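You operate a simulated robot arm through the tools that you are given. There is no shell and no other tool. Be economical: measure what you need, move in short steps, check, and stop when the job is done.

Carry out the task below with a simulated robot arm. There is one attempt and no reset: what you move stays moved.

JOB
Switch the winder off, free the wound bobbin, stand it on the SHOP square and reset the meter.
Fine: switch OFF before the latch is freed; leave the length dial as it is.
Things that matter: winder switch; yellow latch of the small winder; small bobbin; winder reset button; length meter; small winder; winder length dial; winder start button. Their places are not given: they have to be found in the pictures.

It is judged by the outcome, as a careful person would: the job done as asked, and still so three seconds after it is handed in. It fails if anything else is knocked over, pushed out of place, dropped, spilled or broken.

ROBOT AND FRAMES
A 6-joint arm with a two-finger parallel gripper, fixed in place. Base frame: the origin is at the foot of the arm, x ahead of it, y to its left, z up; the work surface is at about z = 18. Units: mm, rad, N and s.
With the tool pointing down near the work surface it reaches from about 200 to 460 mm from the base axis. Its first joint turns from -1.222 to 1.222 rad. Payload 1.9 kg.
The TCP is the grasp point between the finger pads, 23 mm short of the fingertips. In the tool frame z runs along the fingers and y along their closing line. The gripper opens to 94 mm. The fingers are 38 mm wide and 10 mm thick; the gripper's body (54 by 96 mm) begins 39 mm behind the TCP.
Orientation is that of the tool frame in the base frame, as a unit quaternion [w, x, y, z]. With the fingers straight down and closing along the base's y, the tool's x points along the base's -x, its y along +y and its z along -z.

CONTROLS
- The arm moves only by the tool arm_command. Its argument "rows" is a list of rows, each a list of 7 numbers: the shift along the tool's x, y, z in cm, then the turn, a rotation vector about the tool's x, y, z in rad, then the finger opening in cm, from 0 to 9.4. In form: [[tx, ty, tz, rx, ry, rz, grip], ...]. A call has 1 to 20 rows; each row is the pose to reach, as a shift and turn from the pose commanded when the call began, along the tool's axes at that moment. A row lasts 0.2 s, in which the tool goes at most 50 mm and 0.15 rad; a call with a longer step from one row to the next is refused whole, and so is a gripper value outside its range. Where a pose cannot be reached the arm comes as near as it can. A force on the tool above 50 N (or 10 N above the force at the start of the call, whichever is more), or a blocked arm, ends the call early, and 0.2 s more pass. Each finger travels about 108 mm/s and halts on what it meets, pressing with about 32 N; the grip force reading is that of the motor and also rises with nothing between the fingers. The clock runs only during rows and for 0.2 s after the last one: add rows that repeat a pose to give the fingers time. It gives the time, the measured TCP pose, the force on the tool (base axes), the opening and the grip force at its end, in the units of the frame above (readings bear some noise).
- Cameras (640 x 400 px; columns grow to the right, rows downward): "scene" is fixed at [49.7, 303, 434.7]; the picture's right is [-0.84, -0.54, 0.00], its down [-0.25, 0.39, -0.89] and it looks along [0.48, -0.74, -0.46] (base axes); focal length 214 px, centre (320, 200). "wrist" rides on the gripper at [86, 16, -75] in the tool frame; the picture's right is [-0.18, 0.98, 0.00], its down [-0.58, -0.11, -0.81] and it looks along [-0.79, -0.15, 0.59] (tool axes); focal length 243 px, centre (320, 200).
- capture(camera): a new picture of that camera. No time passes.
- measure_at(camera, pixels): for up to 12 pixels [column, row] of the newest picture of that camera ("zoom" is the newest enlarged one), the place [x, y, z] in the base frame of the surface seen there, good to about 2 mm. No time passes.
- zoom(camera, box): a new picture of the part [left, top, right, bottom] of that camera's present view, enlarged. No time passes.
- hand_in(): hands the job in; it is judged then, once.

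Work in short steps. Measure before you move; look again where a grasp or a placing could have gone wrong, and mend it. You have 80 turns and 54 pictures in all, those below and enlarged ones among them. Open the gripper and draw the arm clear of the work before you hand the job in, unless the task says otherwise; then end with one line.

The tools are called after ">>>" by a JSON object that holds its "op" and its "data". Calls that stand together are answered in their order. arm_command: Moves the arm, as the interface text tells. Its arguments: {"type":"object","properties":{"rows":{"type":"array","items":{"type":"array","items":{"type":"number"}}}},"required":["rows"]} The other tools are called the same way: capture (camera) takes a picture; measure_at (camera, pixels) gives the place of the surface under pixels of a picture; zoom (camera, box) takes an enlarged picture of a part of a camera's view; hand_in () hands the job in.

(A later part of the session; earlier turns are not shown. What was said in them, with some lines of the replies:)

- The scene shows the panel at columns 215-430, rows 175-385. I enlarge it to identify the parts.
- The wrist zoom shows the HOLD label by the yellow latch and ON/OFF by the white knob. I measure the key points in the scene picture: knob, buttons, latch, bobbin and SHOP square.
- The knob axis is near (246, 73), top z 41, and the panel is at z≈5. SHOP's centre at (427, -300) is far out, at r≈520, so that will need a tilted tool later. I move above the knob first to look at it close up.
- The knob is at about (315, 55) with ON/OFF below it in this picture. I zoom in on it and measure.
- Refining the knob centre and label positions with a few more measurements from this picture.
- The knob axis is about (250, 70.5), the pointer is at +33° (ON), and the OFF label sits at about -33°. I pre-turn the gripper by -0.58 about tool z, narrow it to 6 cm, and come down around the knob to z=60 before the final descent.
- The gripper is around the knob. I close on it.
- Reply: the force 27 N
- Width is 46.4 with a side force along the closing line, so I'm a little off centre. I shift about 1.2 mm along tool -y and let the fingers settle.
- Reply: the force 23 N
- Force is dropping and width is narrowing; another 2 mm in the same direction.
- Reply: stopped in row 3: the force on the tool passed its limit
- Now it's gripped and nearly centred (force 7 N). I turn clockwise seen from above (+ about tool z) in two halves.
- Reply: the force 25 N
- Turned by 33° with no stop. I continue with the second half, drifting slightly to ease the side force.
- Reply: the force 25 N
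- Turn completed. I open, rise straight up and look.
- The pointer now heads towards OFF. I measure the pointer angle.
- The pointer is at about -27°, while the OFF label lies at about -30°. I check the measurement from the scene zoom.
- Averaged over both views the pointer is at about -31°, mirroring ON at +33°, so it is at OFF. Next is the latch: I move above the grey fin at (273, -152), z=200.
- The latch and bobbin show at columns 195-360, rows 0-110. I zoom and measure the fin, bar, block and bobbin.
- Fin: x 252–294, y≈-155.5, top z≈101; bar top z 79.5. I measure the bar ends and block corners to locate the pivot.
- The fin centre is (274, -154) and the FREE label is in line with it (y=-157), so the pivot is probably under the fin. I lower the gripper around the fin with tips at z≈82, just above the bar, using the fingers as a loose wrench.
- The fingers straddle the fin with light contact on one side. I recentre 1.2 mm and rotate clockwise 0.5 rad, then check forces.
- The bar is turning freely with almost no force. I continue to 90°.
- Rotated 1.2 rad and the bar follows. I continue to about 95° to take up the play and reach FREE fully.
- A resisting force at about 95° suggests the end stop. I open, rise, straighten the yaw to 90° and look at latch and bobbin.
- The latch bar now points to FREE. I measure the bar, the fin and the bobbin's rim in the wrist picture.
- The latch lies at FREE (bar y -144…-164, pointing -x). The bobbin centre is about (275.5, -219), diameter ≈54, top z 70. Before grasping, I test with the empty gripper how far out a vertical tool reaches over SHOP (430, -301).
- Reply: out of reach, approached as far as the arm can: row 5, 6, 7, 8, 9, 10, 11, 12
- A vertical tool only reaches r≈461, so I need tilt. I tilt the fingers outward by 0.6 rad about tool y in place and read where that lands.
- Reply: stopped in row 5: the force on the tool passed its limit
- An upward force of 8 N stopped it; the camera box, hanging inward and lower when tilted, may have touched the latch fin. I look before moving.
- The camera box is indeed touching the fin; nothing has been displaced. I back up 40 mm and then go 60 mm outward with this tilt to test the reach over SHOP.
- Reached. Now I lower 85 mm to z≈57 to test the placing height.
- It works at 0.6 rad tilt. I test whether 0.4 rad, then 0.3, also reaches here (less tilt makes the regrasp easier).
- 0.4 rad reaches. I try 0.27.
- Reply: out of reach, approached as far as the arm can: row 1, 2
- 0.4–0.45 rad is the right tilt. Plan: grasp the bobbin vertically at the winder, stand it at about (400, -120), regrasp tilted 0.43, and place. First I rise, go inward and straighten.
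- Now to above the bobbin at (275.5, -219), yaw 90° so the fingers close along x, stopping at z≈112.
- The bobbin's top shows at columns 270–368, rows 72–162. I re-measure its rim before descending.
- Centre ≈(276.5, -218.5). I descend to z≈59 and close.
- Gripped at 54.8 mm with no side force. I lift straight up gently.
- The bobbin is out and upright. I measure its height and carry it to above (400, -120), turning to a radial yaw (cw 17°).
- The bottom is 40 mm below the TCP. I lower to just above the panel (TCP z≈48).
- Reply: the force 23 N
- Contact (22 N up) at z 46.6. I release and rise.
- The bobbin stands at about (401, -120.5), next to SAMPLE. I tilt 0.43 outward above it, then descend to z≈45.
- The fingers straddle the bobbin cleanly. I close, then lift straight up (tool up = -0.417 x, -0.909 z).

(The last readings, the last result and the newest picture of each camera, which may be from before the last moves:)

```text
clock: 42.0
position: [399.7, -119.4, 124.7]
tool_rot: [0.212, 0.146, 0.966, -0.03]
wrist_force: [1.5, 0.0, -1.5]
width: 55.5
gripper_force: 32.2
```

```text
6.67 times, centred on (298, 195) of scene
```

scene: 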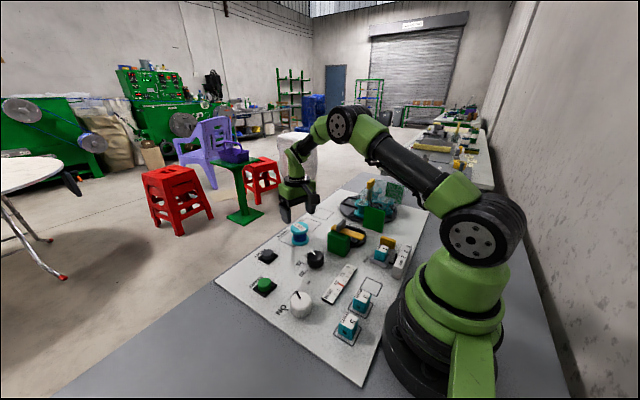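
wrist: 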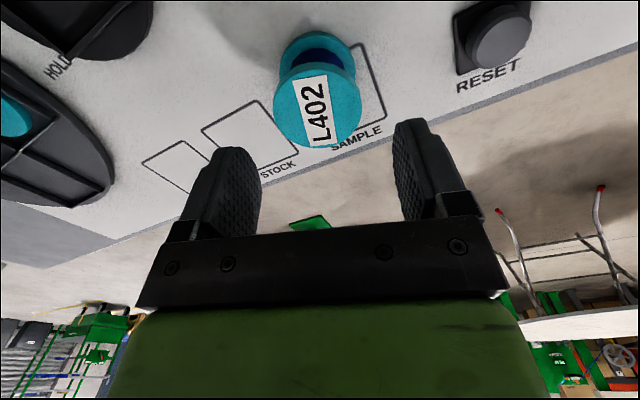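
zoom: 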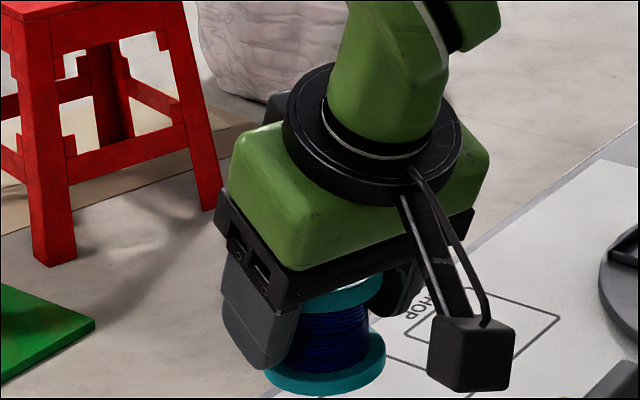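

Upright and secure. I carry it over to SHOP (430, -301) at z≈100, turning the yaw to stay radial.

>>> {"op": "arm_command", "data": {"rows": [[-0.9, -2.3, 0.8, 0.018, 0, 0.04, 4.4], [-1.8, -4.7, 1.6, 0.037, 0, 0.08, 4.4], [-2.75, -7.0, 2.45, 0.055, 0, 0.12, 4.4], [-3.7, -9.4, 3.3, 0.074, 0, 0.16, 4.4], [-4.6, -11.7, 4.1, 0.092, 0, 0.2, 4.4], [-5.5, -14.1, 4.9, 0.111, 0, 0.242, 4.4], [-6.43, -16.4, 5.7, 0.129, 0, 0.282, 4.4], [-6.43, -16.4, 5.7, 0.129, 0, 0.282, 4.4]]}}

>>> {"op": "zoom", "data": {"camera": "scene", "box": [280, 165, 376, 225]}}

```text
clock: 43.8
position: [429.9, -300.2, 99.6]
tool_rot: [0.203, 0.294, 0.932, -0.063]
wrist_force: [0.2, 0.8, -1.5]
width: 55.1
gripper_force: 31.8
```

```text
6.67 times, centred on (328, 195) of scene
```

zoom: 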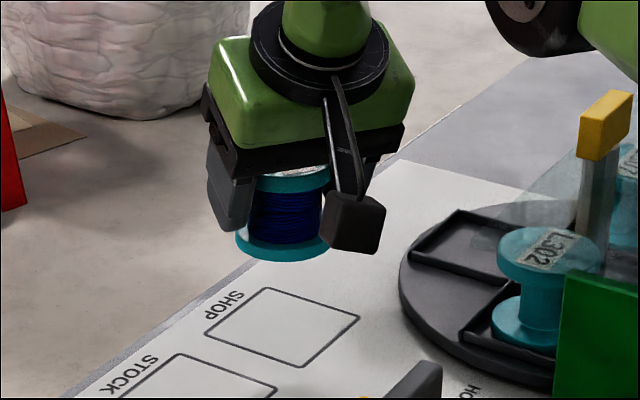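

On target. I re-measure the square's corners (268,288), (360,316), (300,366), (205,333) in the zoom.

>>> {"op": "measure_at", "data": {"camera": "zoom", "pixels": [[268, 289], [358, 317], [299, 364], [208, 332], [285, 326], [250, 258], [280, 260]]}}

```text
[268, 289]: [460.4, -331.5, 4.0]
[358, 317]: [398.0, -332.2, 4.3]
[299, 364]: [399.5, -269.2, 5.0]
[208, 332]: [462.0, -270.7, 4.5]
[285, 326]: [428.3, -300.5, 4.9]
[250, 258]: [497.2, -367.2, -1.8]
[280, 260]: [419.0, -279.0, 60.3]
```

The centre is (430, -301), where the TCP is. I lower 53 mm to just above contact.

>>> {"op": "arm_command", "data": {"rows": [[0.8, 0, 1.8, 0, 0, 0, 4.4], [1.6, 0, 3.6, 0, 0, 0, 4.4], [2.2, 0, 4.82, 0, 0, 0, 4.4], [2.2, 0, 4.82, 0, 0, 0, 4.4]]}}

>>> {"op": "arm_command", "data": {"rows": [[0.04, 0, 0.1, 0, 0, 0, 4.4], [0.08, 0, 0.19, 0, 0, 0, 4.4], [0.12, 0, 0.27, 0, 0, 0, 4.4], [0.12, 0, 0.27, 0, 0, 0, 4.4]]}}

```text
clock: 44.8
position: [429.7, -300.9, 47.1]
tool_rot: [0.204, 0.293, 0.932, -0.062]
wrist_force: [-0.5, 0.4, -1.2]
width: 55.2
gripper_force: 31.8
```

```text
clock: 45.8
position: [430.7, -301.2, 44.8]
tool_rot: [0.206, 0.293, 0.931, -0.063]
wrist_force: [-2.7, 0.5, 12.6]
width: 54.8
gripper_force: 31.8
```

Contact at 44.8 with 12.6 N. I open slowly, then rise vertically.

>>> {"op": "arm_command", "data": {"rows": [[0, 0, 0, 0, 0, 0, 5.2], [0, 0, 0, 0, 0, 0, 5.8], [0, 0, 0, 0, 0, 0, 6.8], [0, 0, 0, 0, 0, 0, 7.4], [0, 0, 0, 0, 0, 0, 7.4], [-1.0, 0, -2.2, 0, 0, 0, 7.4], [-2.1, 0, -4.6, 0, 0, 0, 7.4], [-3.3, 0, -7.3, 0, 0, 0, 7.4], [-3.9, 0, -8.6, 0, 0, 0, 7.4]]}}

>>> {"op": "zoom", "data": {"camera": "scene", "box": [280, 165, 376, 225]}}

```text
clock: 47.8
position: [428.7, -300.5, 137.6]
tool_rot: [0.203, 0.292, 0.932, -0.062]
wrist_force: [-0.2, -0.7, 0.7]
width: 73.9
gripper_force: 0.1
```

```text
6.67 times, centred on (328, 195) of scene
```

zoom: 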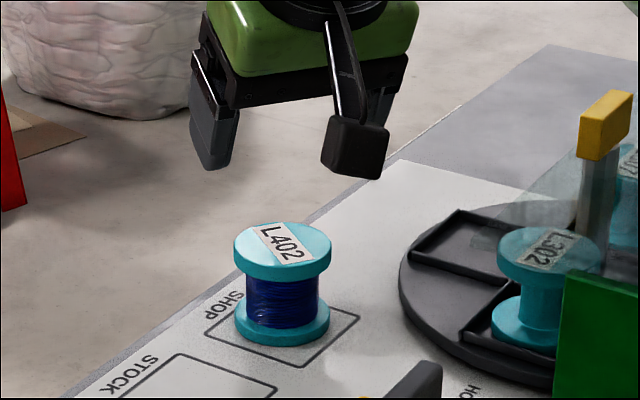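

The bobbin stands inside SHOP. Now I raise and straighten the tool on the way to RESET at about (420, -5).

>>> {"op": "arm_command", "data": {"rows": [[0, 0, -4, 0, 0, 0, 6], [2, 0, -6, 0, 0.14, 0, 4], [4.5, 0, -7.5, 0, 0.28, 0, 2], [7.0, 0, -8.7, 0, 0.428, 0, 0], [7.0, 0, -8.7, 0, 0.428, 0, 0]]}}

```text
clock: 49.0
position: [347.2, -244.2, 188.7]
tool_rot: [0.001, 0.299, 0.954, 0.002]
wrist_force: [0.5, 0.4, 0.2]
width: 0.0
gripper_force: 31.7
```

Now to above RESET with yaw 0, fingers closed, at z≈110.

>>> {"op": "arm_command", "data": {"rows": [[0.96, 3, 0, 0, 0, -0.08, 0], [1.9, 6, 0, 0, 0, -0.16, 0], [2.9, 9, 0, 0, 0, -0.24, 0], [3.8, 12, 0, 0, 0, -0.32, 0], [4.8, 15, 1, 0, 0, -0.4, 0], [5.75, 18, 3, 0, 0, -0.48, 0], [6.7, 21, 5, 0, 0, -0.55, 0], [7.66, 23.8, 7, 0, 0, -0.61, 0], [7.66, 23.8, 7.87, 0, 0, -0.61, 0], [7.66, 23.8, 7.87, 0, 0, -0.61, 0]]}}

>>> {"op": "capture", "data": {"camera": "wrist"}}

>>> {"op": "zoom", "data": {"camera": "scene", "box": [230, 215, 326, 275]}}

```text
clock: 51.2
position: [421.0, -5.6, 108.4]
tool_rot: [0.001, 0.0, 1.0, 0.001]
wrist_force: [-0.1, 1.3, -0.3]
width: 0.0
gripper_force: 31.5
```

```text
19 pictures are left
```

wrist: 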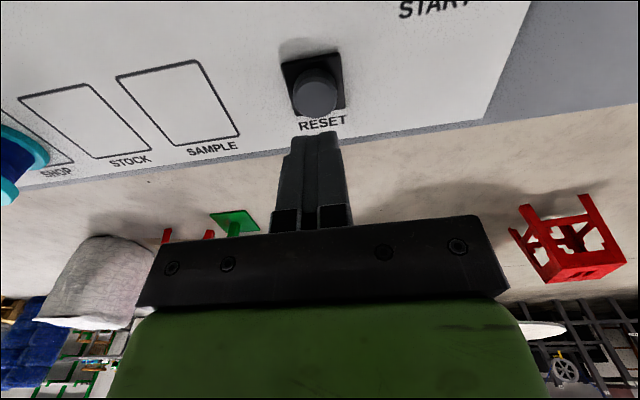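

```text
6.67 times, centred on (278, 245) of scene
```

zoom: 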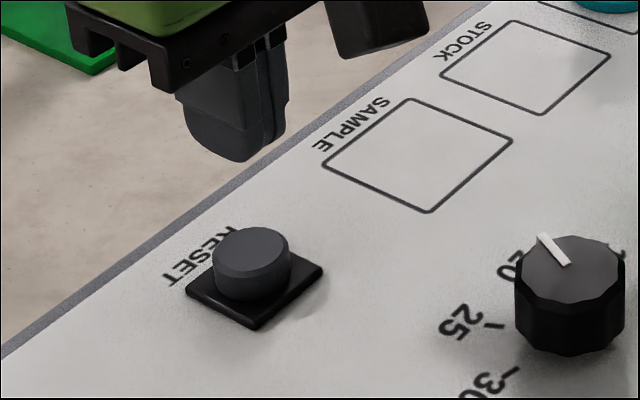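

The button top is at wrist pixel (315, 95). I measure its rim.

>>> {"op": "measure_at", "data": {"camera": "wrist", "pixels": [[315, 93], [295, 92], [334, 92], [315, 80], [316, 112], [290, 65], [340, 105]]}}

>>> {"op": "measure_at", "data": {"camera": "zoom", "pixels": [[252, 250], [222, 255], [280, 248], [250, 232], [252, 270]]}}

```text
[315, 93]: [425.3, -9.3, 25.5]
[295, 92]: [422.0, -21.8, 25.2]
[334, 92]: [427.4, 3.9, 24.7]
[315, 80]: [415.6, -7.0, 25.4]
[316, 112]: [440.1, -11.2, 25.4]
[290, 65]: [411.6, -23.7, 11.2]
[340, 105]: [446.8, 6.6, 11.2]
```

```text
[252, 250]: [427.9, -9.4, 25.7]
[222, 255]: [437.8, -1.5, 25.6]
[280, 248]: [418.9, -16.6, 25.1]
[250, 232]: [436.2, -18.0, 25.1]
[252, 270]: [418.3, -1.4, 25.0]
```

The button centre is (428, -9), top z 25.3. I move over it and descend to the fingertips ≈3 mm above the top (TCP z≈52).

>>> {"op": "arm_command", "data": {"rows": [[-0.7, -0.36, 0.5, 0, 0, 0, 0], [-0.7, -0.36, 3, 0, 0, 0, 0], [-0.7, -0.36, 5.2, 0, 0, 0, 0], [-0.7, -0.36, 5.65, 0, 0, 0, 0], [-0.7, -0.36, 5.65, 0, 0, 0, 0]]}}

>>> {"op": "arm_command", "data": {"rows": [[0, 0, 0.2, 0, 0, 0, 0], [0, 0, 0.4, 0, 0, 0, 0], [0, 0, 0.6, 0, 0, 0, 0], [0, 0, 0.7, 0, 0, 0, 0]]}}

```text
clock: 52.4
position: [428.6, -9.0, 53.2]
tool_rot: [0.002, 0.0, 1.0, 0.001]
wrist_force: [-0.3, 0.6, -0.6]
width: 0.0
gripper_force: 32.3
```

```text
clock: 53.4
position: [428.7, -8.5, 46.6]
tool_rot: [0.001, 0.0, 1.0, 0.001]
wrist_force: [0.6, -0.9, 1.8]
width: 0.0
gripper_force: 32.3
```

Slight contact force (1.8 N) at z 46.6. I press further in small steps.

>>> {"op": "arm_command", "data": {"rows": [[0, 0, 0.15, 0, 0, 0, 0], [0, 0, 0.3, 0, 0, 0, 0], [0, 0, 0.4, 0, 0, 0, 0], [0, 0, 0.4, 0, 0, 0, 0]]}}

>>> {"op": "zoom", "data": {"camera": "scene", "box": [230, 215, 390, 315]}}

```text
clock: 54.4
position: [428.3, -8.5, 41.7]
tool_rot: [0.001, -0.001, 1.0, 0.001]
wrist_force: [-1.3, 1.8, 10.1]
width: 0.0
gripper_force: 32.0
```

```text
4.00 times, centred on (310, 265) of scene
```

zoom: 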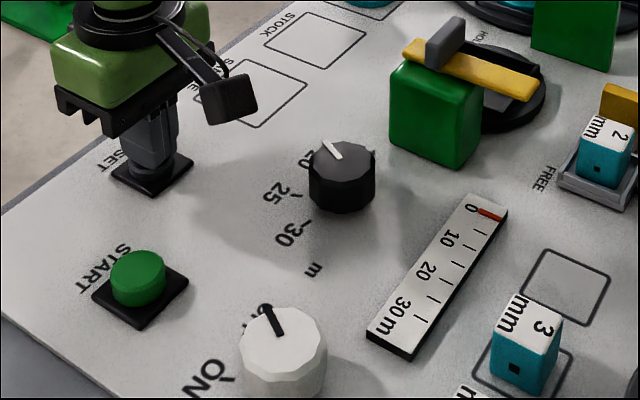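

The meter's red pointer has gone to 0. I rise and draw the arm clear, then check everything.

>>> {"op": "arm_command", "data": {"rows": [[0, 0, -2, 0, 0, 0, 0], [0, 0, -6, 0, 0, 0, 0], [0.5, 0, -10, 0, 0, 0, 2], [3, 0, -14, 0, 0, 0, 4], [6, 0, -17, 0, 0, 0, 6], [9, 0, -20, 0, 0, 0, 8], [12, 0, -23, 0, 0, 0, 9.2], [12, 0, -26, 0, 0, 0, 9.2]]}}

>>> {"op": "capture", "data": {"camera": "scene"}}

>>> {"op": "zoom", "data": {"camera": "scene", "box": [230, 215, 390, 315]}}

>>> {"op": "zoom", "data": {"camera": "scene", "box": [290, 170, 418, 250]}}

```text
clock: 56.2
position: [307.6, -8.9, 302.3]
tool_rot: [0.001, -0.001, 1.0, 0.001]
wrist_force: [-0.5, -0.8, 0.6]
width: 92.1
gripper_force: 0.0
```

```text
16 pictures are left
```

scene: 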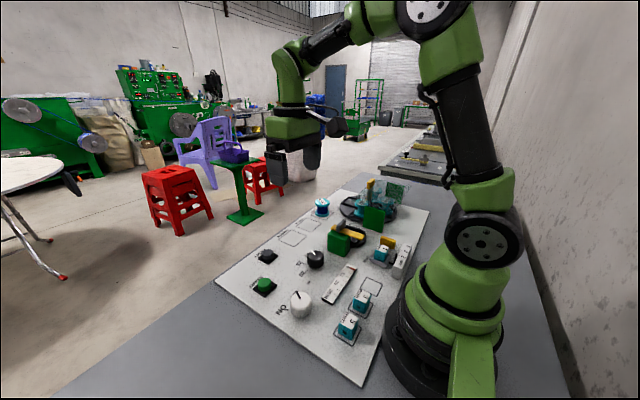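

```text
4.00 times, centred on (310, 265) of scene
```

zoom: 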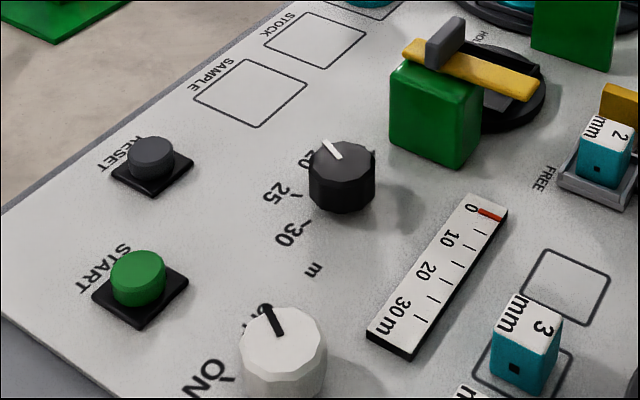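

```text
5.00 times, centred on (354, 210) of scene
```

zoom: 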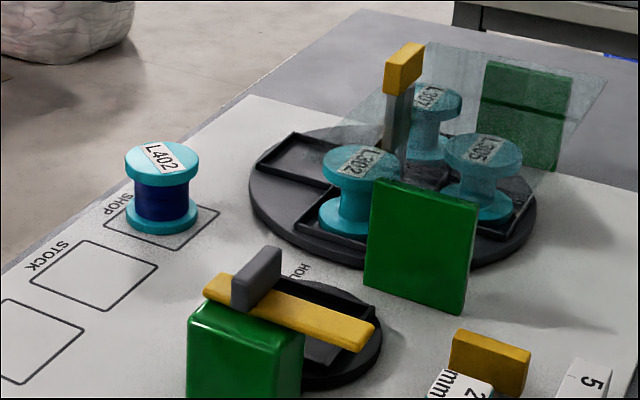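

The final pictures show the switch at OFF, the latch at FREE, L402 upright on SHOP, the meter at 0 and the dial still at 20. The arm is clear and open, so I hand in.

>>> {"op": "hand_in", "data": {}}

```text
The job is handed in.
```

The winder is switched off and its latch freed after that; bobbin L402 stands on the SHOP square, the meter reads 0, and the length dial was left as it was.
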